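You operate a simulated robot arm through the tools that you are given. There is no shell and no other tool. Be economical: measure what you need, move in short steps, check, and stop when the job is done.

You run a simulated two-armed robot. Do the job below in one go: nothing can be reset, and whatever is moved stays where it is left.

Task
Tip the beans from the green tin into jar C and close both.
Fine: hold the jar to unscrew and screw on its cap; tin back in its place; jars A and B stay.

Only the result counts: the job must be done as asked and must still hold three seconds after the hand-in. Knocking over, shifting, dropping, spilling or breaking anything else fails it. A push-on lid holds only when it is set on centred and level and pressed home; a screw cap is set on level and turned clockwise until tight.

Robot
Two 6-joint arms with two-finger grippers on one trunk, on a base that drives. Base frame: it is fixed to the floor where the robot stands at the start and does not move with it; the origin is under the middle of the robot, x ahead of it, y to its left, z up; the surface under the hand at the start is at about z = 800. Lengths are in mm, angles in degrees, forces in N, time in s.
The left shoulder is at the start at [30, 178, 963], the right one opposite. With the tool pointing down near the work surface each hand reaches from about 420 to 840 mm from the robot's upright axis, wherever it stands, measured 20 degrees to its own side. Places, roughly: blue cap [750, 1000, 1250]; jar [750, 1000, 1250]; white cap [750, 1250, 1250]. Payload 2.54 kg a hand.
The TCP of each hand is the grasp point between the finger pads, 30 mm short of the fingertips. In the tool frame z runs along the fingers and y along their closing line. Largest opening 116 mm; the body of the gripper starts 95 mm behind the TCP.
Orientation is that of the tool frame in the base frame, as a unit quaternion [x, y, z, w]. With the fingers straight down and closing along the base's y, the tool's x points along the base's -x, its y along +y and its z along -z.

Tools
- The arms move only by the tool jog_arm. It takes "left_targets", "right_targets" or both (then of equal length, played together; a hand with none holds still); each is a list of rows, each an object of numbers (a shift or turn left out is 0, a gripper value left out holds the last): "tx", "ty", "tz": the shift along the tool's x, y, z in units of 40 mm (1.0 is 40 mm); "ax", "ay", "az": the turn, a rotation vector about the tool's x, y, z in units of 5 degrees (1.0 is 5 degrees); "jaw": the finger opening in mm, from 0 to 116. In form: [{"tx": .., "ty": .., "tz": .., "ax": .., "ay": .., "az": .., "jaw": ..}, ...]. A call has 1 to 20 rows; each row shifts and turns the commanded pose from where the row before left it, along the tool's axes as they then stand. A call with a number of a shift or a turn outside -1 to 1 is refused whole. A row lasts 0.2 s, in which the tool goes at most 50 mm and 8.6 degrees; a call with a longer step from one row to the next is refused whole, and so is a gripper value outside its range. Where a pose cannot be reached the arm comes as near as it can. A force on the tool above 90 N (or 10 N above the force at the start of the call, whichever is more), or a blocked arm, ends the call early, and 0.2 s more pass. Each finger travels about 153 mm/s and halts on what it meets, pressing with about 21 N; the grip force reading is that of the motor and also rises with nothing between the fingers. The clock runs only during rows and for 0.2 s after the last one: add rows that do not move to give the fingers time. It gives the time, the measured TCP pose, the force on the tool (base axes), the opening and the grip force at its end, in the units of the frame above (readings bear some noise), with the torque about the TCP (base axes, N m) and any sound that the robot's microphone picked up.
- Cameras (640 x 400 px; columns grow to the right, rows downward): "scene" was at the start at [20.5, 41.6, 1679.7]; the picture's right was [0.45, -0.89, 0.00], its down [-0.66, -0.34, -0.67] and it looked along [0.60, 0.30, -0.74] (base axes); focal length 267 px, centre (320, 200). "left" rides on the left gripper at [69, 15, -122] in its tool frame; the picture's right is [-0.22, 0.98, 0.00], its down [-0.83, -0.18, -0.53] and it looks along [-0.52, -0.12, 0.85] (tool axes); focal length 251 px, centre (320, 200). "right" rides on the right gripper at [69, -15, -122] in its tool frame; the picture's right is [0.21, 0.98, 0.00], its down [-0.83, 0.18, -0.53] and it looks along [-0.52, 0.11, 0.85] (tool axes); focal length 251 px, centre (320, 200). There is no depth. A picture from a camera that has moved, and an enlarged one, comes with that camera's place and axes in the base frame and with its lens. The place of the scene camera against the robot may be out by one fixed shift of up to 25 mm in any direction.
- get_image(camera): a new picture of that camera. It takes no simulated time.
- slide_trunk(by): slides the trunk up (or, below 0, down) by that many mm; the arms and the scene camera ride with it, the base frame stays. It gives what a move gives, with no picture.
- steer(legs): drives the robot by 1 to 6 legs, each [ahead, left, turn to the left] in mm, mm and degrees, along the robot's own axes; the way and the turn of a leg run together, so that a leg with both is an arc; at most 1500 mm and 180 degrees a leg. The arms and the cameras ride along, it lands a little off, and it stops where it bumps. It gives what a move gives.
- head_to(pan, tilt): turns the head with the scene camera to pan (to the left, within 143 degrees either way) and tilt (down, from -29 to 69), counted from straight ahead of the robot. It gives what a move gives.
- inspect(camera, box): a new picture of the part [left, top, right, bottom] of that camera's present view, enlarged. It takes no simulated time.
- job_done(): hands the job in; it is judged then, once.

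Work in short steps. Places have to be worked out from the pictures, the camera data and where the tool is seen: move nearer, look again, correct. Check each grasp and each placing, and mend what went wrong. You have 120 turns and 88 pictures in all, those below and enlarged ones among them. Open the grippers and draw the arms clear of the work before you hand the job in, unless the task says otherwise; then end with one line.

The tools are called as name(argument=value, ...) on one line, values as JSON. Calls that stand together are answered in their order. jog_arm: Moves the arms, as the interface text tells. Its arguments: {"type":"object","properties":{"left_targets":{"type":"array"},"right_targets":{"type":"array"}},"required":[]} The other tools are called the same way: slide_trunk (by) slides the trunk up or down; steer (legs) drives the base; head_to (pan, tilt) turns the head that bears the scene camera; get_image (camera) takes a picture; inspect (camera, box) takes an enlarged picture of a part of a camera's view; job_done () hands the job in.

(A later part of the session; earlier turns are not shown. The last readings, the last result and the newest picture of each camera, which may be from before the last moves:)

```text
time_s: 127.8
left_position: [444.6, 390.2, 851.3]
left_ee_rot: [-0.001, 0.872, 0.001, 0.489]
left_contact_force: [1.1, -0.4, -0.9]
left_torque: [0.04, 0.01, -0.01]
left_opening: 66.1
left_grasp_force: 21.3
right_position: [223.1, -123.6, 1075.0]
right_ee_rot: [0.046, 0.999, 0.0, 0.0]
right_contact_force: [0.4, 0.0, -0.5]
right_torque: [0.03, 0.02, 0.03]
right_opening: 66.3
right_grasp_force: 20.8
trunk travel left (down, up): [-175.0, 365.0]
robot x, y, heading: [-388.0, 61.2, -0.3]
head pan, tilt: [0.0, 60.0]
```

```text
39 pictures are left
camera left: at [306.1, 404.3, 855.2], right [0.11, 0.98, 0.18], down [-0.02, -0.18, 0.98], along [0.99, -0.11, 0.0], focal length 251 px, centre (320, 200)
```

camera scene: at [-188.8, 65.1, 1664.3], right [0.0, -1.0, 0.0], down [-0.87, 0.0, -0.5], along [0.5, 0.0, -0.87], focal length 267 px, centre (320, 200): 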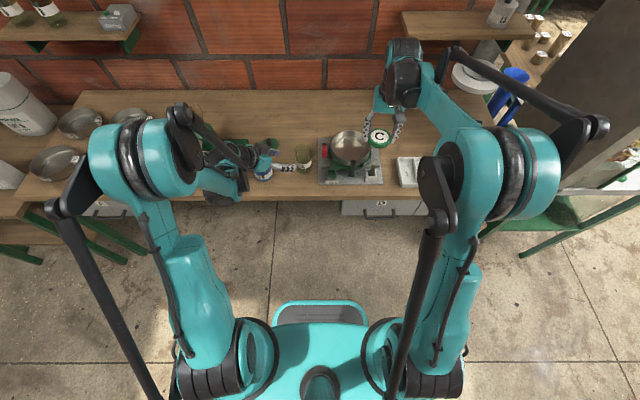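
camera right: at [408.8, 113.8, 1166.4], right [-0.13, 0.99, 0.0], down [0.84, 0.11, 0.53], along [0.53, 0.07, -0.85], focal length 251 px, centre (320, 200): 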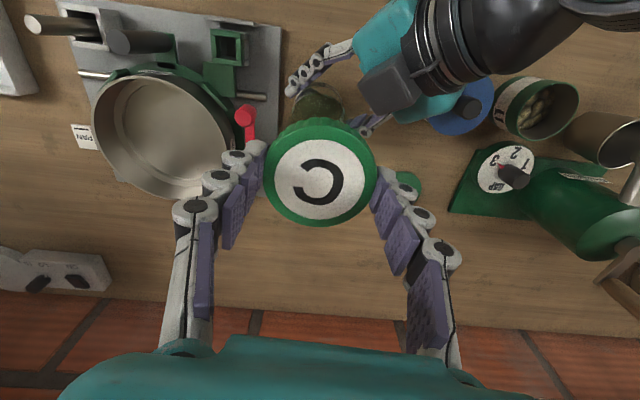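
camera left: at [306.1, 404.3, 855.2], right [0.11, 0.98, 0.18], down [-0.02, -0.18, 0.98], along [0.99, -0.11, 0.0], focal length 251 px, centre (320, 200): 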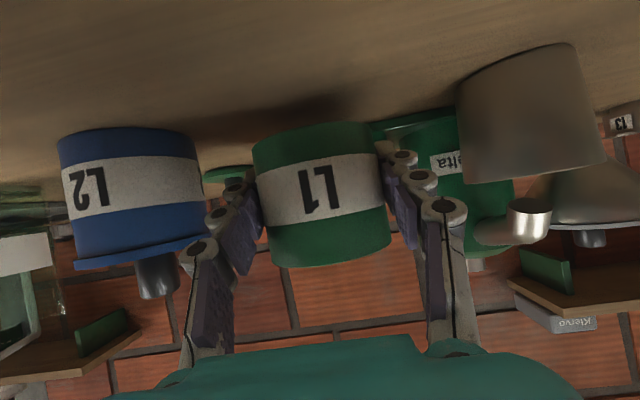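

The tin is lifted cleanly. I'll carry it up and over so it hovers upright near the jar (TCP about (514, 162, 1000)).

jog_arm(left_targets=[{"tx": -0.8, "tz": -0.49}, {"tx": -0.8, "tz": -0.49}, {"tx": -0.8, "tz": -0.49}, {"tx": -0.8, "tz": -0.49}, {"tx": -0.131, "ty": -0.814, "tz": 0.213}, {"tx": -0.131, "ty": -0.814, "tz": 0.213}, {"tx": -0.131, "ty": -0.814, "tz": 0.213}, {"tx": -0.131, "ty": -0.814, "tz": 0.213}, {"tx": -0.131, "ty": -0.814, "tz": 0.213}, {"tx": -0.131, "ty": -0.814, "tz": 0.213}, {"tx": -0.131, "ty": -0.814, "tz": 0.213}, {}])

get_image(camera="scene")

```text
time_s: 130.4
left_position: [513.2, 163.3, 1003.0]
left_ee_rot: [-0.002, 0.872, 0.0, 0.489]
left_contact_force: [-0.2, -0.1, -1.4]
left_torque: [-0.01, 0.01, 0.01]
left_opening: 66.6
left_grasp_force: 20.9
right_position: [223.6, -124.4, 1073.5]
right_ee_rot: [0.044, 0.999, 0.0, -0.001]
right_contact_force: [0.6, -0.1, -0.5]
right_torque: [0.02, 0.01, -0.01]
right_opening: 66.3
right_grasp_force: 21.1
trunk travel left (down, up): [-175.0, 365.0]
robot x, y, heading: [-389.7, 58.4, -0.1]
head pan, tilt: [0.0, 60.0]
```

```text
38 pictures are left
camera scene: at [-370.4, 66.6, 1664.4], right [0.0, -1.0, 0.0], down [-0.87, 0.0, -0.5], along [0.5, 0.0, -0.87], focal length 267 px, centre (320, 200)
```

scene: 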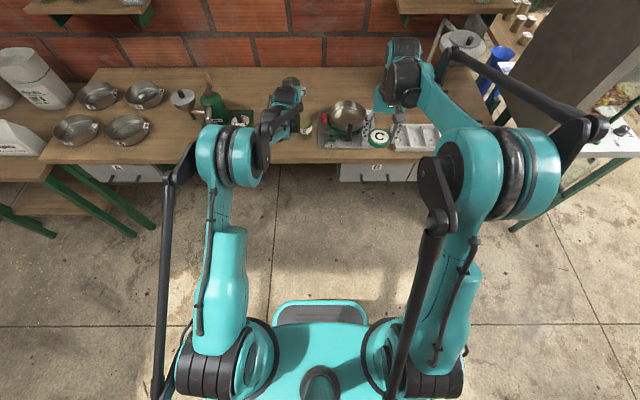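

I'll level the tool and roll to 30° here; the lip stays above the jar region at a safe tilt.

jog_arm(left_targets=[{"ay": -1}, {"ay": -1}, {"ay": -1}, {"ay": -1}, {"ay": -1}, {"ay": -1}, {"ay": -0.3}, {"az": 1}, {"az": 1}, {"az": 1}, {"az": 1}, {"az": 1}, {"az": 1}, {}])

get_image(camera="left")

inspect(camera="scene", box=[230, 60, 390, 160])

```text
time_s: 133.4
left_position: [515.0, 161.8, 1001.6]
left_ee_rot: [0.182, 0.683, 0.186, 0.683]
left_contact_force: [0.2, 0.4, -0.6]
left_torque: [0.0, -0.02, -0.02]
left_opening: 66.1
left_grasp_force: 21.2
right_position: [223.9, -124.3, 1073.3]
right_ee_rot: [0.045, 0.999, 0.001, 0.0]
right_contact_force: [-0.2, -0.3, -1.4]
right_torque: [-0.02, -0.02, -0.01]
right_opening: 66.5
right_grasp_force: 21.4
trunk travel left (down, up): [-175.0, 365.0]
robot x, y, heading: [-386.7, 61.6, -0.2]
head pan, tilt: [0.0, 60.0]
```

```text
37 pictures are left
camera left: at [394.8, 208.9, 949.9], right [0.0, 0.74, 0.68], down [-0.53, -0.57, 0.62], along [0.85, -0.36, 0.39], focal length 251 px, centre (320, 200)
```

left: 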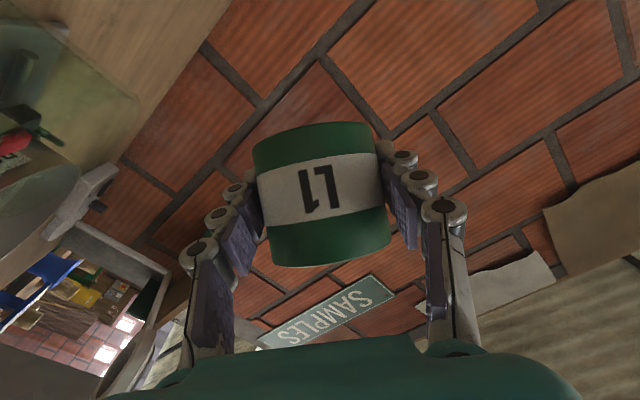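

```text
4.00 times, centred on (310, 110) of scene
camera zoom: at [-370.0, 65.8, 1664.4], right [0.0, -1.0, 0.0], down [-0.87, 0.0, -0.5], along [0.5, 0.0, -0.87], focal length 1068 px, centre (360, 560)
```

zoom: 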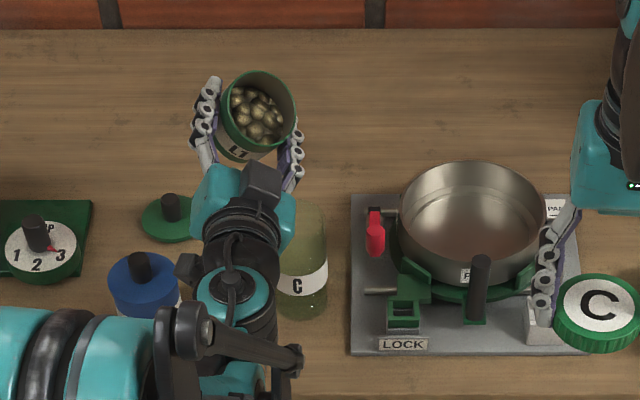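

The beans are visible and still well inside. I'll roll on to 60° while bringing the lip toward the jar mouth.

jog_arm(left_targets=[{"az": 1, "tx": 0.057, "ty": -0.039, "tz": -0.048}, {"az": 1, "tx": 0.057, "ty": -0.039, "tz": -0.048}, {"az": 1, "tx": 0.057, "ty": -0.039, "tz": -0.048}, {"az": 1, "tx": 0.057, "ty": -0.039, "tz": -0.048}, {"az": 1, "tx": 0.057, "ty": -0.039, "tz": -0.048}, {"az": 1, "tx": 0.057, "ty": -0.039, "tz": -0.048}, {}])

inspect(camera="scene", box=[230, 60, 390, 160])

get_image(camera="left")

```text
time_s: 135.0
left_position: [504.7, 164.1, 984.9]
left_ee_rot: [0.353, 0.613, 0.355, 0.612]
left_contact_force: [-0.8, 0.2, -1.9]
left_torque: [-0.01, -0.02, -0.04]
left_opening: 66.4
left_grasp_force: 20.9
right_position: [225.3, -125.3, 1073.4]
right_ee_rot: [0.046, 0.999, 0.001, 0.001]
right_contact_force: [0.0, -0.2, 0.4]
right_torque: [0.03, -0.01, -0.01]
right_opening: 66.4
right_grasp_force: 21.2
trunk travel left (down, up): [-175.0, 365.0]
robot x, y, heading: [-388.6, 58.9, -0.3]
head pan, tilt: [0.0, 60.0]
```

```text
4.00 times, centred on (310, 110) of scene
camera zoom: at [-370.0, 65.8, 1664.4], right [0.0, -1.0, 0.0], down [-0.87, 0.0, -0.5], along [0.5, 0.0, -0.87], focal length 1068 px, centre (360, 560)
```

zoom: 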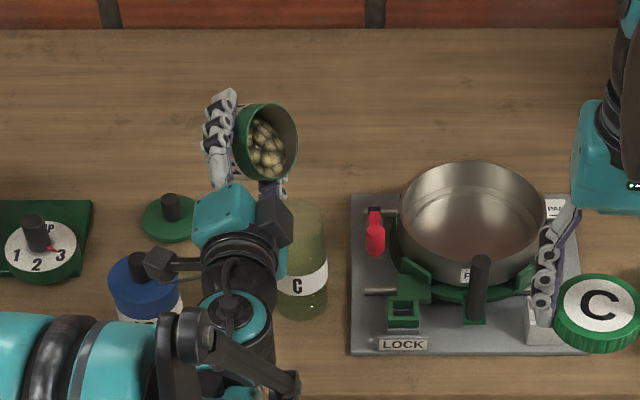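

```text
34 pictures are left
camera left: at [383.7, 231.4, 963.8], right [0.0, 0.3, 0.95], down [-0.53, -0.81, 0.25], along [0.85, -0.51, 0.16], focal length 251 px, centre (320, 200)
```

left: 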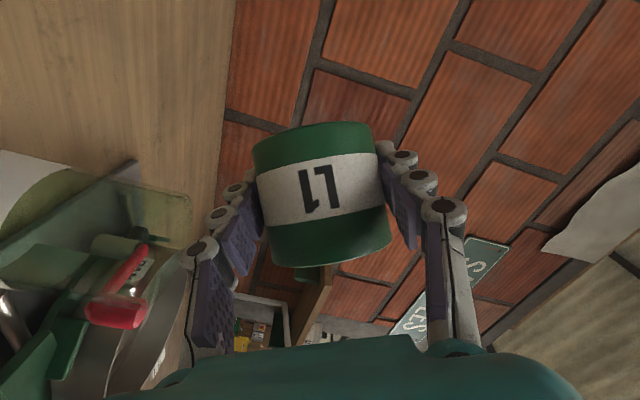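

The lip is at about (485, 127, 969) as planned. I'll zoom on the jar mouth in the left view to confirm its position and height before pouring.

inspect(camera="left", box=[0, 120, 320, 320])

```text
2.00 times, centred on (160, 220) of left
camera zoom: at [383.7, 231.4, 963.8], right [0.0, 0.3, 0.95], down [-0.53, -0.81, 0.25], along [0.85, -0.51, 0.16], focal length 503 px, centre (640, 160)
```

zoom: 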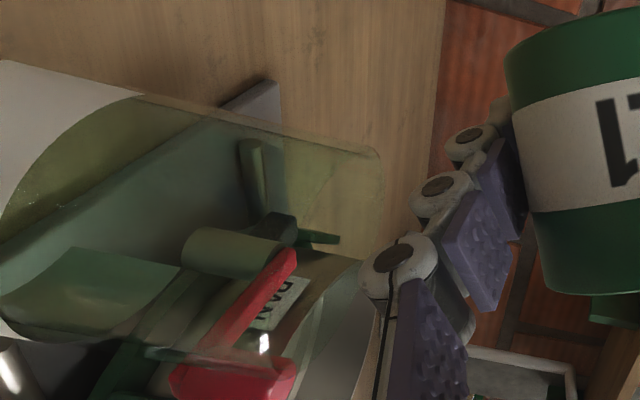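

Jar mouth confirmed: centre about (479, 121), rim z ≈ 915. I'll roll slowly from 60° to 90° with the lip held over it.

jog_arm(left_targets=[{"az": 0.5, "tx": -0.0066, "ty": -0.0121, "tz": -0.0192}, {"az": 0.5, "tx": -0.0066, "ty": -0.0121, "tz": -0.0192}, {"az": 0.5, "tx": -0.0066, "ty": -0.0121, "tz": -0.0192}, {"az": 0.5, "tx": -0.0066, "ty": -0.0121, "tz": -0.0192}, {"az": 0.5, "tx": -0.0066, "ty": -0.0121, "tz": -0.0192}, {"az": 0.5, "tx": -0.0066, "ty": -0.0121, "tz": -0.0192}, {"az": 0.5, "tx": -0.0066, "ty": -0.0121, "tz": -0.0192}, {"az": 0.5, "tx": -0.0066, "ty": -0.0121, "tz": -0.0192}, {}, {}])

inspect(camera="scene", box=[260, 70, 360, 150])

```text
time_s: 137.2
left_position: [498.1, 160.1, 982.4]
left_ee_rot: [0.453, 0.542, 0.455, 0.541]
left_contact_force: [0.2, 0.4, -1.2]
left_torque: [-0.01, 0.01, 0.02]
left_opening: 66.2
left_grasp_force: 20.8
right_position: [224.1, -124.2, 1074.4]
right_ee_rot: [0.045, 0.999, 0.0, 0.0]
right_contact_force: [-1.0, -0.8, -0.7]
right_torque: [0.04, -0.01, -0.03]
right_opening: 66.4
right_grasp_force: 20.8
trunk travel left (down, up): [-175.0, 365.0]
robot x, y, heading: [-388.8, 59.1, -0.2]
head pan, tilt: [0.0, 60.0]
```

```text
5.00 times, centred on (310, 110) of scene
camera zoom: at [-370.0, 65.8, 1664.4], right [0.0, -1.0, 0.0], down [-0.87, 0.0, -0.5], along [0.5, 0.0, -0.87], focal length 1335 px, centre (370, 650)
```

zoom: 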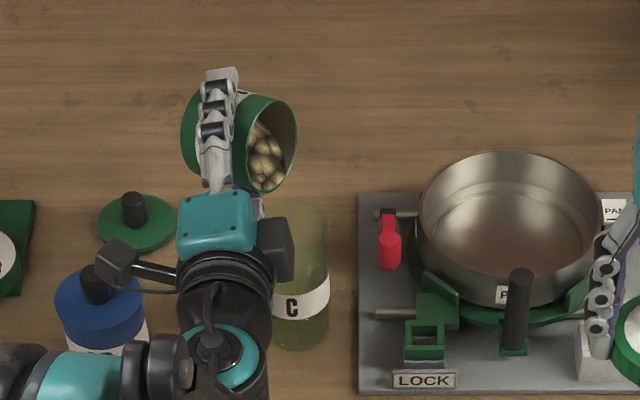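

No beans have dropped yet at 80°. I'll zoom tighter to verify where the lip is relative to the jar mouth.

inspect(camera="scene", box=[286, 80, 342, 115])

inspect(camera="left", box=[0, 120, 320, 320])

```text
11.43 times, centred on (314, 98) of scene
camera zoom: at [-370.0, 65.8, 1664.4], right [0.0, -1.0, 0.0], down [-0.87, 0.0, -0.5], along [0.5, 0.0, -0.87], focal length 3052 px, centre (389, 1371)
```

zoom: 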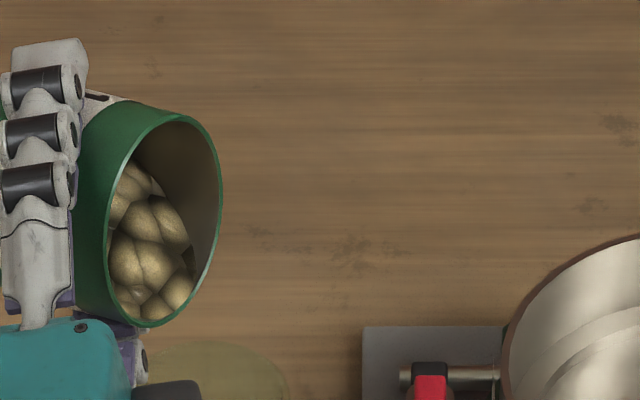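

```text
2.00 times, centred on (160, 220) of left
camera zoom: at [377.1, 230.8, 985.1], right [0.0, -0.04, 1.0], down [-0.53, -0.85, -0.04], along [0.85, -0.53, -0.02], focal length 503 px, centre (640, 160)
```

zoom: 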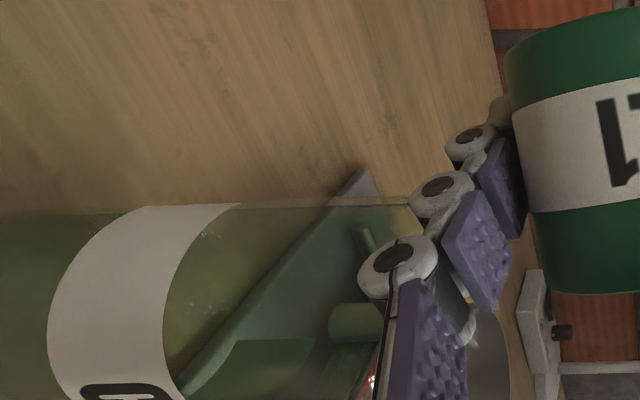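

Both lip and jar show the same camera offset, so the kinematic estimate holds: the lip is over the jar mouth. I'll continue slowly to 95°.

jog_arm(left_targets=[{"az": 0.5, "tx": -0.029, "ty": -0.008, "tz": -0.017}, {"az": 0.5, "tx": -0.029, "ty": -0.008, "tz": -0.017}, {"az": 0.5, "tx": -0.029, "ty": -0.008, "tz": -0.017}, {"az": 0.5, "tx": -0.029, "ty": -0.008, "tz": -0.017}, {"az": 0.5, "tx": -0.029, "ty": -0.008, "tz": -0.017}, {"az": 0.5, "tx": -0.029, "ty": -0.008, "tz": -0.017}, {}, {}])

inspect(camera="scene", box=[278, 80, 342, 120])

```text
time_s: 139.0
left_position: [493.7, 153.9, 980.8]
left_ee_rot: [0.521, 0.478, 0.522, 0.477]
left_contact_force: [0.1, 0.0, -1.8]
left_torque: [0.06, 0.02, -0.03]
left_opening: 66.0
left_grasp_force: 20.5
right_position: [224.0, -125.7, 1073.6]
right_ee_rot: [0.045, 0.999, 0.0, 0.0]
right_contact_force: [0.0, -0.2, -0.7]
right_torque: [-0.01, 0.02, -0.03]
right_opening: 66.4
right_grasp_force: 20.7
trunk travel left (down, up): [-175.0, 365.0]
robot x, y, heading: [-385.9, 61.2, -0.0]
head pan, tilt: [0.0, 60.0]
```

```text
10.00 times, centred on (310, 100) of scene
camera zoom: at [-370.0, 65.8, 1664.4], right [0.0, -1.0, 0.0], down [-0.87, 0.0, -0.5], along [0.5, 0.0, -0.87], focal length 2671 px, centre (420, 1200)
```

zoom: 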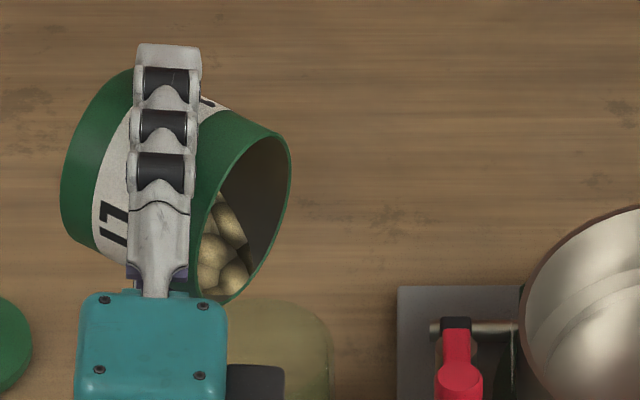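

The beans are right at the lip. I'll continue to 110°.

jog_arm(left_targets=[{"az": 0.5, "tx": -0.039, "ty": -0.004, "tz": -0.0125}, {"az": 0.5, "tx": -0.039, "ty": -0.004, "tz": -0.0125}, {"az": 0.5, "tx": -0.039, "ty": -0.004, "tz": -0.0125}, {"az": 0.5, "tx": -0.039, "ty": -0.004, "tz": -0.0125}, {"az": 0.5, "tx": -0.039, "ty": -0.004, "tz": -0.0125}, {"az": 0.5, "tx": -0.039, "ty": -0.004, "tz": -0.0125}, {}, {}, {}])

inspect(camera="scene", box=[278, 80, 342, 120])

```text
time_s: 141.0
left_position: [489.7, 143.7, 977.2]
left_ee_rot: [0.579, 0.406, 0.58, 0.404]
left_contact_force: [0.3, -0.3, -1.1]
left_torque: [-0.01, -0.04, 0.02]
left_opening: 66.2
left_grasp_force: 20.5
right_position: [223.3, -124.6, 1073.6]
right_ee_rot: [0.045, 0.999, 0.001, -0.001]
right_contact_force: [-0.1, 0.2, -0.8]
right_torque: [0.01, 0.0, 0.01]
right_opening: 66.0
right_grasp_force: 21.0
trunk travel left (down, up): [-175.0, 365.0]
robot x, y, heading: [-387.7, 61.8, -0.2]
head pan, tilt: [0.0, 60.0]
```

```text
10.00 times, centred on (310, 100) of scene
camera zoom: at [-370.0, 65.8, 1664.4], right [0.0, -1.0, 0.0], down [-0.87, 0.0, -0.5], along [0.5, 0.0, -0.87], focal length 2671 px, centre (420, 1200)
```

zoom: 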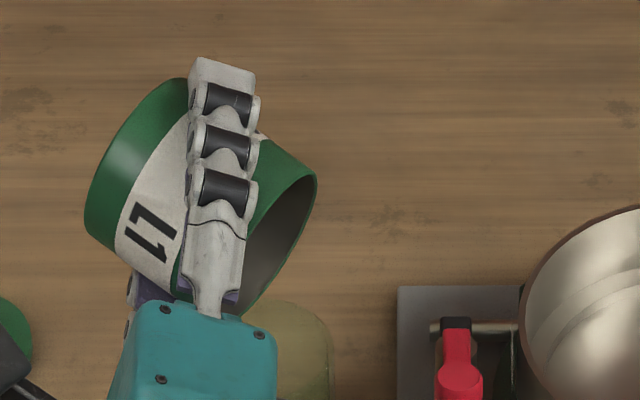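

Most beans seem to have gone in, and none are on the bench. I'll continue to 130° to empty the tin.

jog_arm(left_targets=[{"az": 0.5, "tx": -0.036, "ty": 0.017, "tz": -0.021}, {"az": 0.5, "tx": -0.036, "ty": 0.017, "tz": -0.021}, {"az": 0.5, "tx": -0.036, "ty": 0.017, "tz": -0.021}, {"az": 0.5, "tx": -0.036, "ty": 0.017, "tz": -0.021}, {"az": 0.5, "tx": -0.036, "ty": 0.017, "tz": -0.021}, {"az": 0.5, "tx": -0.036, "ty": 0.017, "tz": -0.021}, {"az": 0.5, "tx": -0.036, "ty": 0.017, "tz": -0.021}, {"az": 0.5, "tx": -0.036, "ty": 0.017, "tz": -0.021}, {}, {}, {}])

jog_arm(left_targets=[{"az": 0.5}, {"az": 0.5}, {"az": 0.5}, {"az": 0.5}, {}, {}, {}])

get_image(camera="left")

inspect(camera="scene", box=[260, 70, 360, 150])

```text
time_s: 143.4
left_position: [483.9, 131.1, 976.4]
left_ee_rot: [0.64, 0.3, 0.641, 0.298]
left_contact_force: [-0.3, 0.0, -0.6]
left_torque: [0.0, 0.01, 0.02]
left_opening: 66.2
left_grasp_force: 21.7
right_position: [222.7, -124.7, 1074.0]
right_ee_rot: [0.045, 0.999, 0.0, -0.001]
right_contact_force: [0.4, -0.7, 0.1]
right_torque: [0.01, 0.01, 0.02]
right_opening: 66.3
right_grasp_force: 20.6
trunk travel left (down, up): [-175.0, 365.0]
robot x, y, heading: [-390.4, 58.8, -0.3]
head pan, tilt: [0.0, 60.0]
```

```text
time_s: 145.0
left_position: [485.1, 130.7, 976.1]
left_ee_rot: [0.664, 0.242, 0.665, 0.242]
left_contact_force: [0.2, -0.1, -0.8]
left_torque: [0.02, -0.01, 0.01]
left_opening: 66.1
left_grasp_force: 21.0
right_position: [223.8, -123.9, 1072.7]
right_ee_rot: [0.045, 0.999, 0.0, 0.0]
right_contact_force: [-0.8, 0.3, 0.9]
right_torque: [0.02, -0.02, 0.01]
right_opening: 66.2
right_grasp_force: 21.3
trunk travel left (down, up): [-175.0, 365.0]
robot x, y, heading: [-386.3, 61.1, -0.2]
head pan, tilt: [0.0, 60.0]
```

```text
27 pictures are left
camera left: at [364.2, 164.0, 1039.5], right [0.0, -0.89, 0.46], down [-0.53, -0.39, -0.75], along [0.85, -0.24, -0.47], focal length 251 px, centre (320, 200)
```

left: 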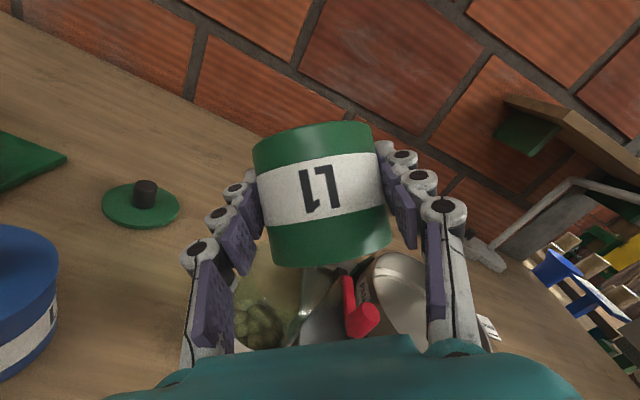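

```text
5.00 times, centred on (310, 110) of scene
camera zoom: at [-370.1, 65.8, 1664.4], right [0.0, -1.0, 0.0], down [-0.87, 0.0, -0.5], along [0.5, 0.0, -0.87], focal length 1335 px, centre (370, 650)
```

zoom: 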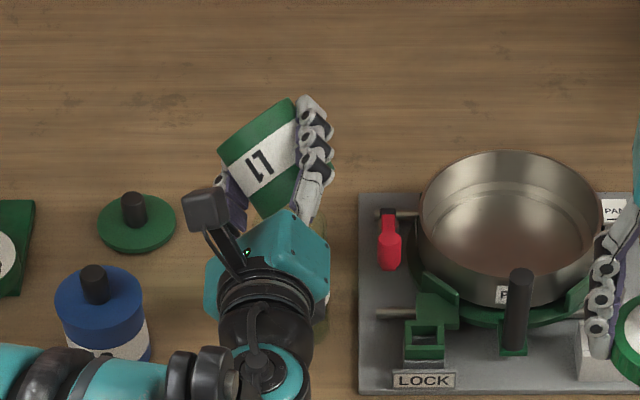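

Beans are in the jar and none are on the bench. I'll raise the tin, unroll it upright and look inside.

jog_arm(left_targets=[{"tx": 0.766, "ty": 0.643}, {"az": -1}, {"az": -1}, {"az": -1}, {"az": -1}, {"az": -1}, {"az": -1}, {"az": -1}, {"az": -1}, {"az": -1}, {"az": -1}, {"az": -1}, {"az": -1}, {"az": -1}, {"az": -1}, {"az": -1}, {"az": -1}, {"az": -1}, {"az": -1}, {"az": -1}])

jog_arm(left_targets=[{"az": -1}, {"az": -1}, {"az": -1}, {"az": -1}, {"az": -1}, {"az": -1}, {"az": -1}, {"az": -1}, {"az": -1}, {}])

inspect(camera="scene", box=[260, 60, 360, 140])

```text
time_s: 149.2
left_position: [485.0, 131.5, 1016.4]
left_ee_rot: [0.269, 0.654, 0.271, 0.653]
left_contact_force: [-0.1, -0.6, -0.8]
left_torque: [-0.02, -0.01, -0.01]
left_opening: 66.0
left_grasp_force: 20.9
right_position: [224.2, -125.5, 1072.7]
right_ee_rot: [0.045, 0.999, 0.0, 0.0]
right_contact_force: [-0.6, 0.8, 0.0]
right_torque: [-0.02, 0.02, 0.02]
right_opening: 66.4
right_grasp_force: 20.9
trunk travel left (down, up): [-175.0, 365.0]
robot x, y, heading: [-386.5, 58.4, -0.2]
head pan, tilt: [0.0, 60.0]
```

```text
time_s: 151.4
left_position: [484.5, 131.1, 1016.0]
left_ee_rot: [-0.003, 0.707, 0.001, 0.708]
left_contact_force: [-0.5, -0.5, -0.8]
left_torque: [-0.01, -0.01, 0.01]
left_opening: 65.7
left_grasp_force: 21.2
right_position: [224.7, -125.3, 1073.2]
right_ee_rot: [0.045, 0.999, 0.0, 0.0]
right_contact_force: [0.3, 0.3, -0.1]
right_torque: [0.02, -0.03, -0.01]
right_opening: 66.7
right_grasp_force: 21.1
trunk travel left (down, up): [-175.0, 365.0]
robot x, y, heading: [-387.9, 60.1, -0.2]
head pan, tilt: [0.0, 60.0]
```

```text
5.00 times, centred on (310, 100) of scene
camera zoom: at [-370.1, 65.8, 1664.4], right [0.0, -1.0, 0.0], down [-0.87, 0.0, -0.5], along [0.5, 0.0, -0.87], focal length 1335 px, centre (370, 700)
```

zoom: 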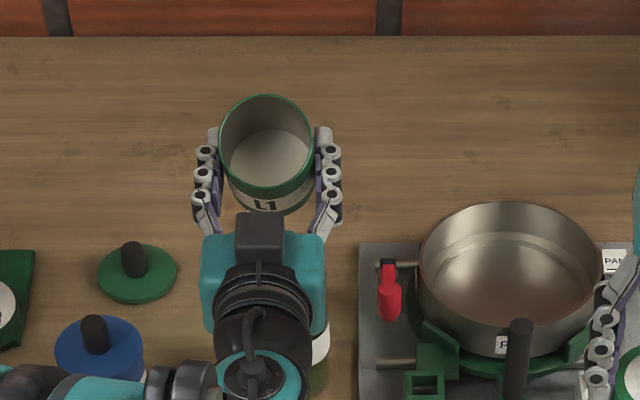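

The tin is empty. I'll tilt it back upright, carry it above its place and check the pose.

jog_arm(left_targets=[{"ay": 1}, {"ay": 1}, {"ay": 1}, {"ay": 1}, {"ay": 1}, {"ay": 1}, {"ay": 0.33}, {"tx": 0.067, "ty": 0.806, "tz": -0.109}, {"tx": 0.067, "ty": 0.806, "tz": -0.109}, {"tx": 0.067, "ty": 0.806, "tz": -0.109}, {"tx": 0.067, "ty": 0.806, "tz": -0.109}, {"tx": 0.067, "ty": 0.806, "tz": -0.109}, {"tx": 0.067, "ty": 0.806, "tz": -0.109}, {"tx": 0.067, "ty": 0.806, "tz": -0.109}, {"tx": 0.067, "ty": 0.806, "tz": -0.109}, {}])

```text
time_s: 154.8
left_position: [440.8, 386.9, 1015.4]
left_ee_rot: [-0.001, 0.873, 0.001, 0.488]
left_contact_force: [-0.5, -0.3, -0.9]
left_torque: [0.04, 0.05, -0.04]
left_opening: 66.0
left_grasp_force: 21.1
right_position: [223.8, -124.9, 1073.9]
right_ee_rot: [0.045, 0.999, 0.0, 0.0]
right_contact_force: [-0.1, -0.2, -0.3]
right_torque: [0.02, 0.01, -0.01]
right_opening: 66.1
right_grasp_force: 20.8
trunk travel left (down, up): [-175.0, 365.0]
robot x, y, heading: [-384.0, 62.6, -0.1]
head pan, tilt: [0.0, 60.0]
```

jog_arm(left_targets=[{"tx": 0.738, "tz": 0.47, "ty": 0.05}, {"tx": 0.738, "tz": 0.47}, {"tx": 0.738, "tz": 0.47}, {"tx": 0.738, "tz": 0.47}, {"tx": 0.738, "tz": 0.47}, {}])

get_image(camera="left")

```text
time_s: 156.2
left_position: [442.8, 390.3, 839.9]
left_ee_rot: [-0.001, 0.873, 0.001, 0.488]
left_contact_force: [0.1, -0.2, -0.9]
left_torque: [0.03, 0.0, 0.02]
left_opening: 65.9
left_grasp_force: 20.8
right_position: [223.3, -124.3, 1074.3]
right_ee_rot: [0.045, 0.999, 0.0, -0.001]
right_contact_force: [0.2, -0.5, 0.3]
right_torque: [0.04, 0.03, 0.0]
right_opening: 66.5
right_grasp_force: 21.0
trunk travel left (down, up): [-175.0, 365.0]
robot x, y, heading: [-389.0, 60.7, -0.5]
head pan, tilt: [0.0, 60.0]
```

```text
24 pictures are left
camera left: at [304.2, 405.1, 845.4], right [0.11, 0.98, 0.18], down [-0.02, -0.18, 0.98], along [0.99, -0.11, 0.0], focal length 251 px, centre (320, 200)
```

left: 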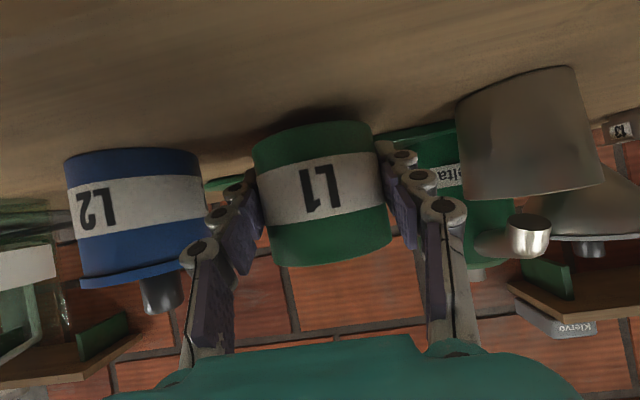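

Aligned with its original place. I'll lower the last 11 mm while watching the force.

jog_arm(left_targets=[{"tx": 0.085, "tz": 0.052}, {"tx": 0.085, "tz": 0.052}, {}])

jog_arm(left_targets=[{"tx": 0.043, "tz": 0.026}, {}])

```text
time_s: 157.0
left_position: [444.8, 389.7, 832.2]
left_ee_rot: [-0.001, 0.873, 0.0, 0.488]
left_contact_force: [-0.2, 0.1, -0.9]
left_torque: [0.01, 0.01, -0.02]
left_opening: 65.9
left_grasp_force: 21.2
right_position: [222.5, -125.0, 1075.1]
right_ee_rot: [0.045, 0.999, 0.0, 0.0]
right_contact_force: [1.0, -0.3, -0.9]
right_torque: [0.02, 0.0, -0.01]
right_opening: 66.4
right_grasp_force: 21.3
trunk travel left (down, up): [-175.0, 365.0]
robot x, y, heading: [-385.1, 61.6, 0.1]
head pan, tilt: [0.0, 60.0]
```

```text
time_s: 157.6
left_position: [444.3, 390.3, 830.9]
left_ee_rot: [-0.001, 0.873, 0.001, 0.488]
left_contact_force: [0.6, 0.5, -0.6]
left_torque: [-0.04, 0.0, 0.03]
left_opening: 65.9
left_grasp_force: 21.3
right_position: [224.0, -123.7, 1072.6]
right_ee_rot: [0.045, 0.999, 0.001, 0.0]
right_contact_force: [0.0, -0.5, 0.4]
right_torque: [-0.04, -0.01, 0.01]
right_opening: 66.3
right_grasp_force: 20.8
trunk travel left (down, up): [-175.0, 365.0]
robot x, y, heading: [-387.4, 61.4, -0.3]
head pan, tilt: [0.0, 60.0]
```

jog_arm(left_targets=[{"tx": 0.03, "tz": 0.018}, {}])

jog_arm(left_targets=[{"tx": 0.02, "tz": 0.012}, {}])

```text
time_s: 158.2
left_position: [444.8, 391.8, 831.2]
left_ee_rot: [-0.001, 0.873, 0.0, 0.488]
left_contact_force: [0.6, -0.7, -1.3]
left_torque: [-0.04, 0.01, 0.0]
left_opening: 66.1
left_grasp_force: 21.0
right_position: [224.2, -123.6, 1073.9]
right_ee_rot: [0.045, 0.999, -0.001, 0.0]
right_contact_force: [-0.1, -0.3, -0.7]
right_torque: [-0.02, -0.01, 0.02]
right_opening: 66.2
right_grasp_force: 20.8
trunk travel left (down, up): [-175.0, 365.0]
robot x, y, heading: [-387.3, 60.0, -0.2]
head pan, tilt: [0.0, 60.0]
```

```text
time_s: 158.8
left_position: [444.9, 390.9, 829.5]
left_ee_rot: [-0.001, 0.873, 0.001, 0.487]
left_contact_force: [0.9, 0.5, 3.3]
left_torque: [0.08, -0.1, -0.04]
left_opening: 66.0
left_grasp_force: 20.8
right_position: [223.4, -125.4, 1073.8]
right_ee_rot: [0.045, 0.999, 0.001, 0.0]
right_contact_force: [0.8, 0.3, -0.2]
right_torque: [-0.01, -0.03, 0.01]
right_opening: 66.3
right_grasp_force: 21.0
trunk travel left (down, up): [-175.0, 365.0]
robot x, y, heading: [-386.1, 60.0, -0.1]
head pan, tilt: [0.0, 60.0]
```

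The tin has touched down. I'll release and back the hand straight out, then rise clear.

jog_arm(left_targets=[{"jaw": 74}, {"jaw": 86}, {}, {"tz": -0.5}, {"tz": -0.8}, {"tz": -0.9}, {"tz": -0.9}, {"tx": -0.8, "tz": -0.4}, {"tx": -0.8, "tz": -0.4}, {"tx": -0.8, "tz": -0.4}, {"tx": -0.8, "tz": -0.4}, {}])

inspect(camera="scene", box=[200, 80, 360, 180])

```text
time_s: 161.4
left_position: [353.6, 390.3, 1036.7]
left_ee_rot: [-0.001, 0.873, 0.0, 0.488]
left_contact_force: [0.1, 0.7, -0.8]
left_torque: [-0.03, -0.02, -0.04]
left_opening: 86.1
left_grasp_force: 0.0
right_position: [224.5, -124.0, 1073.9]
right_ee_rot: [0.045, 0.999, 0.001, -0.001]
right_contact_force: [-0.2, -0.2, 0.7]
right_torque: [0.0, 0.04, 0.02]
right_opening: 66.3
right_grasp_force: 20.7
trunk travel left (down, up): [-175.0, 365.0]
robot x, y, heading: [-387.7, 58.3, -0.2]
head pan, tilt: [0.0, 60.0]
```

```text
4.00 times, centred on (280, 130) of scene
camera zoom: at [-369.6, 66.2, 1664.3], right [0.0, -1.0, 0.0], down [-0.87, 0.0, -0.5], along [0.5, 0.0, -0.87], focal length 1068 px, centre (480, 480)
```

zoom: 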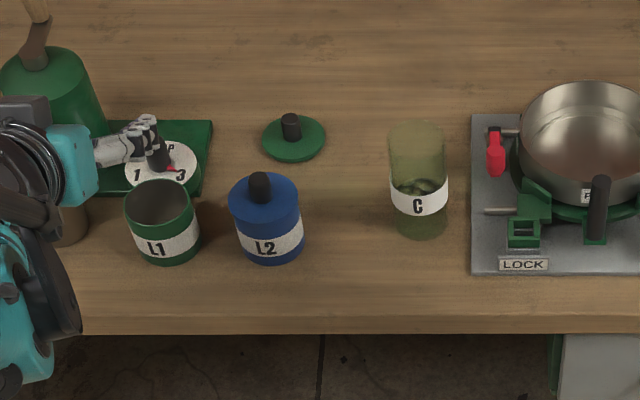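

Everything is in place and the beans are in the jar. Now I'll bring the left hand back to vertical, shift it toward the lid's y, and drive forward 187 mm so the lid is in reach.

jog_arm(left_targets=[{"ay": 1, "jaw": 50}, {"ay": 1}, {"ay": 1}, {"ay": 1}, {"ay": 1}, {"ay": 1}, {"ay": 1}, {"ay": 1}, {"ay": 1}, {"ay": 1}, {"ay": 1}, {"ay": 0.68}, {"tx": -0.29, "ty": -0.75, "tz": -0.2}, {"tx": -0.29, "ty": -0.75, "tz": -0.2}, {"tx": -0.29, "ty": -0.75, "tz": -0.2}, {"tx": -0.29, "ty": -0.75, "tz": -0.2}, {}])

steer(legs=[[187, 0, 0]])

get_image(camera="left")

```text
time_s: 165.0
left_position: [395.9, 272.3, 1069.8]
left_ee_rot: [-0.001, 1.0, 0.0, -0.001]
left_contact_force: [0.0, -0.2, 0.1]
left_torque: [0.01, 0.01, -0.03]
left_opening: 50.0
left_grasp_force: 0.0
right_position: [222.9, -124.3, 1073.4]
right_ee_rot: [0.045, 0.999, 0.0, 0.0]
right_contact_force: [-0.4, 0.8, -0.7]
right_torque: [0.01, -0.02, 0.01]
right_opening: 66.3
right_grasp_force: 21.2
trunk travel left (down, up): [-175.0, 365.0]
robot x, y, heading: [-388.8, 60.1, -0.3]
head pan, tilt: [0.0, 60.0]
```

```text
time_s: 166.5
left_position: [584.4, 268.7, 1068.6]
left_ee_rot: [0.0, 1.0, 0.0, -0.001]
left_contact_force: [0.2, -1.0, -0.6]
left_torque: [-0.03, 0.06, -0.02]
left_opening: 49.9
left_grasp_force: 0.0
right_position: [410.5, -126.9, 1072.8]
right_ee_rot: [0.047, 0.999, 0.0, -0.001]
right_contact_force: [0.0, -0.4, 0.8]
right_torque: [0.02, 0.09, 0.03]
right_opening: 66.3
right_grasp_force: 21.2
trunk travel left (down, up): [-175.0, 365.0]
robot x, y, heading: [-200.7, 58.4, -0.2]
head pan, tilt: [0.0, 60.0]
```

```text
22 pictures are left
camera left: at [515.9, 283.9, 1191.3], right [0.21, 0.98, 0.0], down [0.83, -0.18, 0.53], along [0.52, -0.11, -0.85], focal length 251 px, centre (320, 200)
```

left: 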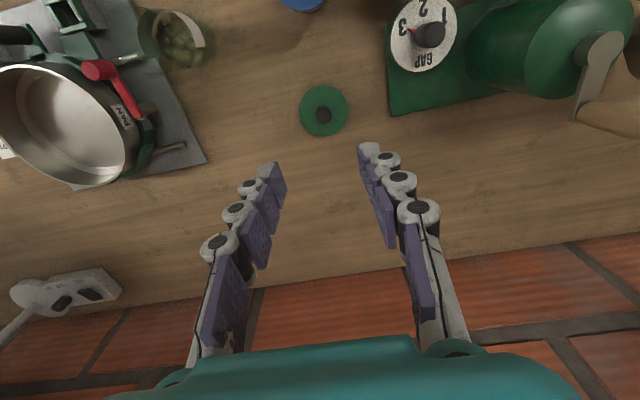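

The lid is where I left it, about (600.5, 269.5). I'll descend over the knob.

jog_arm(left_targets=[{"tx": -0.067, "ty": 0.02, "tz": 0.827}, {"tx": -0.067, "tz": 0.827}, {"tx": -0.067, "tz": 0.827}, {"tx": -0.067, "tz": 0.827}, {"tx": -0.067, "tz": 0.827}, {"tx": -0.067, "tz": 0.827}, {}])

get_image(camera="left")

```text
time_s: 168.1
left_position: [598.5, 268.3, 871.8]
left_ee_rot: [0.0, 1.0, 0.0, 0.0]
left_contact_force: [-0.2, 0.7, 0.5]
left_torque: [0.01, 0.0, 0.01]
left_opening: 50.3
left_grasp_force: 0.2
right_position: [409.7, -126.4, 1074.5]
right_ee_rot: [0.047, 0.999, 0.0, 0.0]
right_contact_force: [0.0, 0.0, -0.1]
right_torque: [0.0, -0.04, -0.01]
right_opening: 66.4
right_grasp_force: 20.9
trunk travel left (down, up): [-175.0, 365.0]
robot x, y, heading: [-203.8, 59.3, -0.3]
head pan, tilt: [0.0, 60.0]
```

```text
21 pictures are left
camera left: at [530.8, 283.0, 994.5], right [0.21, 0.98, 0.0], down [0.83, -0.18, 0.53], along [0.52, -0.11, -0.85], focal length 251 px, centre (320, 200)
```

left: 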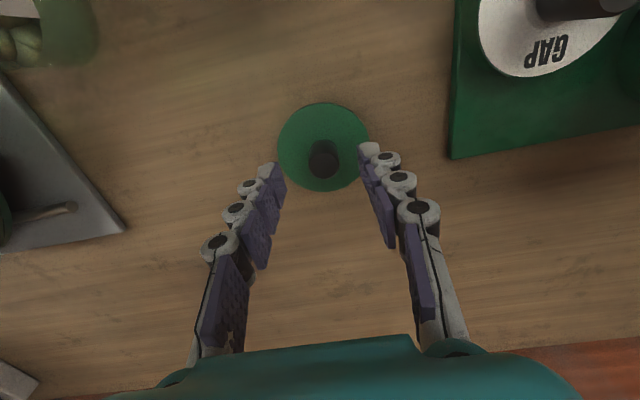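

jog_arm(left_targets=[{"tx": -0.05, "ty": 0.05, "tz": 0.4}, {"tz": 0.39}, {}, {"jaw": 10}, {}, {}])

get_image(camera="left")

```text
time_s: 169.5
left_position: [597.7, 269.6, 840.8]
left_ee_rot: [0.0, 1.0, 0.0, 0.001]
left_contact_force: [0.7, -0.6, 0.6]
left_torque: [0.01, -0.04, 0.0]
left_opening: 20.4
left_grasp_force: 20.9
left hand out of reach, approached as far as the arm can: row 2
right_position: [408.9, -126.4, 1074.1]
right_ee_rot: [0.048, 0.999, -0.001, 0.001]
right_contact_force: [0.2, -0.1, -0.8]
right_torque: [-0.03, 0.0, -0.02]
right_opening: 66.1
right_grasp_force: 20.8
trunk travel left (down, up): [-175.0, 365.0]
robot x, y, heading: [-202.2, 56.9, -0.4]
head pan, tilt: [0.0, 60.0]
```

```text
20 pictures are left
camera left: at [530.1, 285.4, 963.8], right [0.21, 0.98, 0.0], down [0.82, -0.18, 0.54], along [0.52, -0.11, -0.84], focal length 251 px, centre (320, 200)
```

left: 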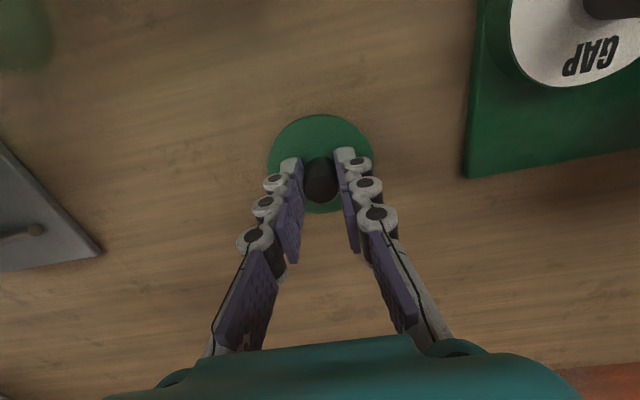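

The knob is held, but the lid sits about 6 mm farther in +x relative to the fingers than at first; I'll compensate. Lifting and carrying it above the tin.

jog_arm(left_targets=[{"tz": -0.5}, {"tz": -0.9}, {"tz": -0.9}, {"tz": -0.9}, {"tz": -0.5}, {"tx": 0.774, "ty": 0.6}, {"tx": 0.774, "ty": 0.6}, {"tx": 0.774, "ty": 0.6}, {"tx": 0.774, "ty": 0.6}, {"tx": 0.774, "ty": 0.6}, {}])

get_image(camera="left")

```text
time_s: 171.9
left_position: [441.5, 391.5, 985.4]
left_ee_rot: [0.0, 1.0, -0.001, 0.0]
left_contact_force: [0.7, -0.6, -0.4]
left_torque: [0.01, 0.05, 0.0]
left_opening: 20.5
left_grasp_force: 21.2
right_position: [409.3, -127.5, 1072.2]
right_ee_rot: [0.047, 0.999, 0.0, 0.0]
right_contact_force: [0.6, 0.4, -0.2]
right_torque: [0.01, 0.02, 0.04]
right_opening: 66.2
right_grasp_force: 20.9
trunk travel left (down, up): [-175.0, 365.0]
robot x, y, heading: [-200.8, 58.7, -0.5]
head pan, tilt: [0.0, 60.0]
```

```text
19 pictures are left
camera left: at [374.6, 407.2, 1108.8], right [0.21, 0.98, 0.0], down [0.83, -0.18, 0.53], along [0.52, -0.11, -0.85], focal length 251 px, centre (320, 200)
```

left: 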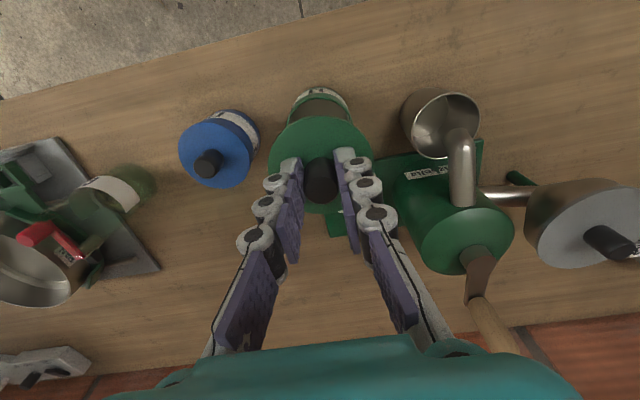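

inspect(camera="left", box=[240, 70, 400, 220])

```text
2.67 times, centred on (320, 145) of left
camera zoom: at [374.6, 407.2, 1108.8], right [0.21, 0.98, 0.0], down [0.83, -0.18, 0.53], along [0.52, -0.11, -0.85], focal length 670 px, centre (320, 347)
```

zoom: 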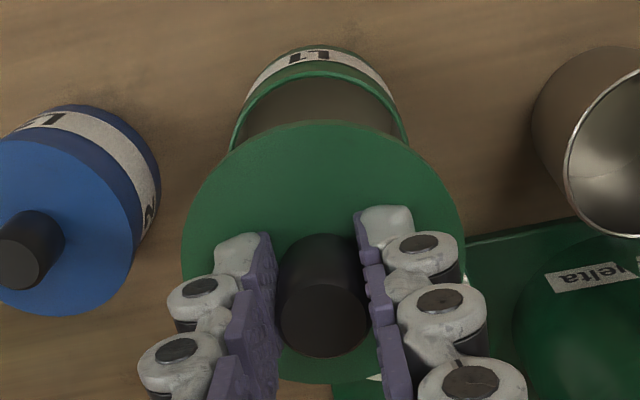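

Comparing the lid and rim in this view with the earlier kinematics, the target is TCP (443.5, 390). I'll descend to just above the rim.

jog_arm(left_targets=[{"tx": -0.05, "ty": -0.038, "tz": 0.7}, {"tz": 0.7}, {"tz": 0.35}, {}])

inspect(camera="left", box=[240, 70, 400, 220])

inspect(camera="scene", box=[180, 120, 300, 200])

```text
time_s: 172.9
left_position: [442.9, 389.2, 918.1]
left_ee_rot: [0.001, 1.0, 0.0, 0.0]
left_contact_force: [1.1, -0.9, 0.4]
left_torque: [0.0, -0.02, -0.02]
left_opening: 20.4
left_grasp_force: 21.1
right_position: [409.1, -128.0, 1075.0]
right_ee_rot: [0.047, 0.999, 0.0, 0.001]
right_contact_force: [-0.8, -0.3, -0.9]
right_torque: [0.03, -0.04, -0.03]
right_opening: 66.4
right_grasp_force: 20.6
trunk travel left (down, up): [-175.0, 365.0]
robot x, y, heading: [-202.0, 56.2, -0.5]
head pan, tilt: [0.0, 60.0]
```

```text
2.67 times, centred on (320, 145) of left
camera zoom: at [375.3, 405.1, 1040.4], right [0.21, 0.98, 0.0], down [0.83, -0.18, 0.53], along [0.52, -0.11, -0.85], focal length 670 px, centre (320, 347)
```

zoom: 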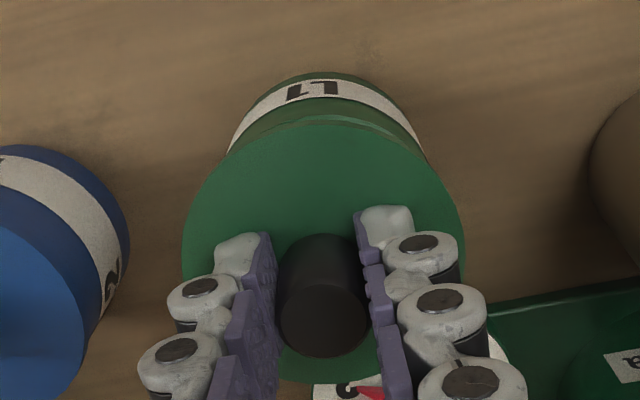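

```text
5.00 times, centred on (240, 160) of scene
camera zoom: at [-184.5, 64.8, 1664.4], right [-0.01, -1.0, 0.0], down [-0.87, 0.01, -0.5], along [0.5, 0.0, -0.87], focal length 1335 px, centre (720, 400)
```

zoom: 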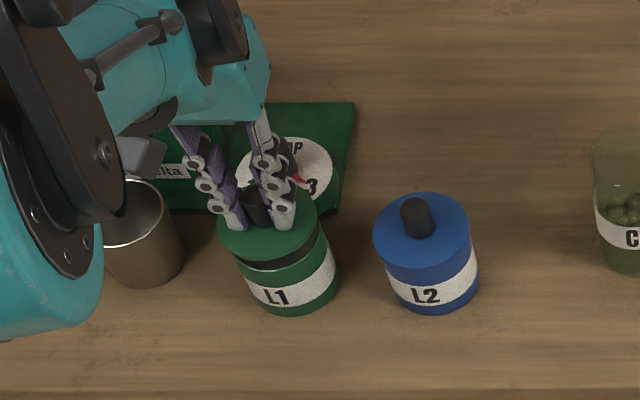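

To refine the y alignment, I'll zoom tighter on the lid and tin from the scene camera.

inspect(camera="scene", box=[215, 145, 279, 185])

```text
10.00 times, centred on (247, 165) of scene
camera zoom: at [-184.5, 64.8, 1664.4], right [-0.01, -1.0, 0.0], down [-0.87, 0.01, -0.5], along [0.5, 0.0, -0.87], focal length 2671 px, centre (1050, 550)
```

zoom: 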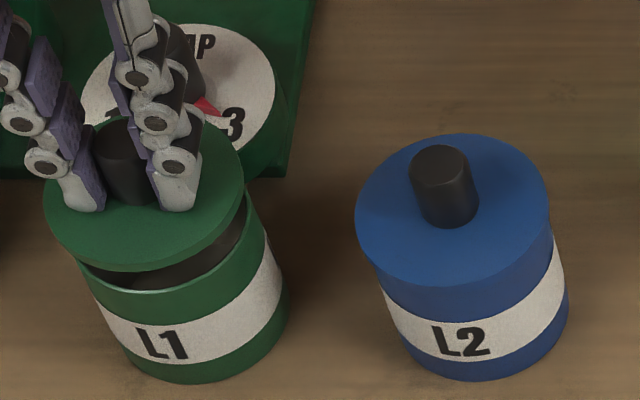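

That clear view shows y is aligned and x wants about +1.5 mm, matching the kinematic estimate. I'll adjust and lower gently onto the rim.

jog_arm(left_targets=[{"tx": -0.04}, {"tz": 0.15}, {"tz": 0.1}, {}])

jog_arm(left_targets=[{"tz": 0.08}, {}])

```text
time_s: 173.9
left_position: [445.3, 390.2, 906.8]
left_ee_rot: [0.001, 1.0, 0.0, 0.0]
left_contact_force: [0.4, -0.3, -1.0]
left_torque: [0.01, -0.02, -0.06]
left_opening: 20.2
left_grasp_force: 20.8
right_position: [408.7, -126.8, 1074.4]
right_ee_rot: [0.047, 0.999, 0.001, 0.0]
right_contact_force: [-0.2, 0.6, -0.9]
right_torque: [0.01, 0.03, -0.02]
right_opening: 66.1
right_grasp_force: 21.0
trunk travel left (down, up): [-175.0, 365.0]
robot x, y, heading: [-204.5, 59.4, -0.6]
head pan, tilt: [0.0, 60.0]
```

```text
time_s: 174.5
left_position: [445.7, 389.3, 904.4]
left_ee_rot: [0.0, 1.0, 0.001, 0.0]
left_contact_force: [-0.2, -0.5, -0.6]
left_torque: [0.01, 0.02, -0.01]
left_opening: 20.1
left_grasp_force: 20.9
right_position: [409.4, -127.5, 1073.9]
right_ee_rot: [0.046, 0.999, 0.0, 0.0]
right_contact_force: [0.4, 0.9, 0.3]
right_torque: [0.01, 0.02, -0.02]
right_opening: 66.1
right_grasp_force: 21.2
trunk travel left (down, up): [-175.0, 365.0]
robot x, y, heading: [-202.7, 59.1, -0.4]
head pan, tilt: [0.0, 60.0]
```

jog_arm(left_targets=[{"tz": 0.06}, {}])

jog_arm(left_targets=[{"tz": 0.06}, {}])

```text
time_s: 175.1
left_position: [446.8, 390.1, 903.6]
left_ee_rot: [0.0, 1.0, 0.0, 0.0]
left_contact_force: [0.9, 0.1, -0.9]
left_torque: [-0.02, 0.0, -0.02]
left_opening: 20.7
left_grasp_force: 21.1
right_position: [410.2, -127.0, 1073.8]
right_ee_rot: [0.047, 0.999, 0.001, 0.0]
right_contact_force: [-0.5, 0.1, 0.0]
right_torque: [-0.01, 0.03, 0.01]
right_opening: 66.4
right_grasp_force: 21.7
trunk travel left (down, up): [-175.0, 365.0]
robot x, y, heading: [-201.9, 57.4, -0.7]
head pan, tilt: [0.0, 60.0]
```

```text
time_s: 175.7
left_position: [444.8, 389.1, 900.5]
left_ee_rot: [0.0, 1.0, 0.0, 0.0]
left_contact_force: [0.3, 0.4, -0.9]
left_torque: [0.02, 0.03, -0.04]
left_opening: 20.2
left_grasp_force: 20.9
right_position: [409.6, -126.2, 1074.0]
right_ee_rot: [0.046, 0.999, -0.001, -0.001]
right_contact_force: [0.2, 0.6, 0.0]
right_torque: [-0.03, -0.05, 0.01]
right_opening: 66.2
right_grasp_force: 21.0
trunk travel left (down, up): [-175.0, 365.0]
robot x, y, heading: [-198.9, 60.8, -0.2]
head pan, tilt: [0.0, 60.0]
```

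jog_arm(left_targets=[{"tz": 0.04}, {}])

jog_arm(left_targets=[{"tz": 0.04}, {}])

inspect(camera="scene", box=[215, 145, 279, 185])

```text
time_s: 176.3
left_position: [444.4, 389.7, 901.0]
left_ee_rot: [-0.001, 1.0, 0.001, 0.001]
left_contact_force: [-0.2, 3.8, 16.0]
left_torque: [0.11, -0.16, 0.05]
left_opening: 20.3
left_grasp_force: 21.2
right_position: [409.0, -126.6, 1075.8]
right_ee_rot: [0.047, 0.999, 0.001, 0.001]
right_contact_force: [-0.5, -0.3, -0.9]
right_torque: [0.04, 0.0, 0.01]
right_opening: 66.5
right_grasp_force: 20.8
trunk travel left (down, up): [-175.0, 365.0]
robot x, y, heading: [-201.2, 61.5, -0.6]
head pan, tilt: [0.0, 60.0]
heard: snap
```

```text
time_s: 176.9
left_position: [444.7, 388.5, 899.5]
left_ee_rot: [-0.001, 1.0, 0.001, 0.001]
left_contact_force: [2.6, 6.8, 30.6]
left_torque: [0.21, -0.23, 0.06]
left_opening: 20.4
left_grasp_force: 21.2
right_position: [408.2, -127.6, 1076.0]
right_ee_rot: [0.047, 0.999, 0.001, 0.0]
right_contact_force: [-0.2, 0.0, -0.5]
right_torque: [-0.01, -0.02, -0.02]
right_opening: 66.1
right_grasp_force: 21.0
trunk travel left (down, up): [-175.0, 365.0]
robot x, y, heading: [-198.0, 59.2, -0.4]
head pan, tilt: [0.0, 60.0]
```

```text
10.00 times, centred on (247, 165) of scene
camera zoom: at [-187.3, 63.9, 1664.6], right [-0.01, -1.0, 0.0], down [-0.87, 0.01, -0.5], along [0.5, 0.0, -0.87], focal length 2671 px, centre (1050, 550)
```

zoom: 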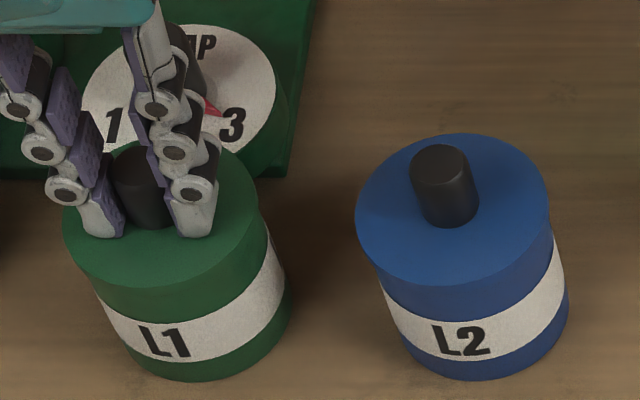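

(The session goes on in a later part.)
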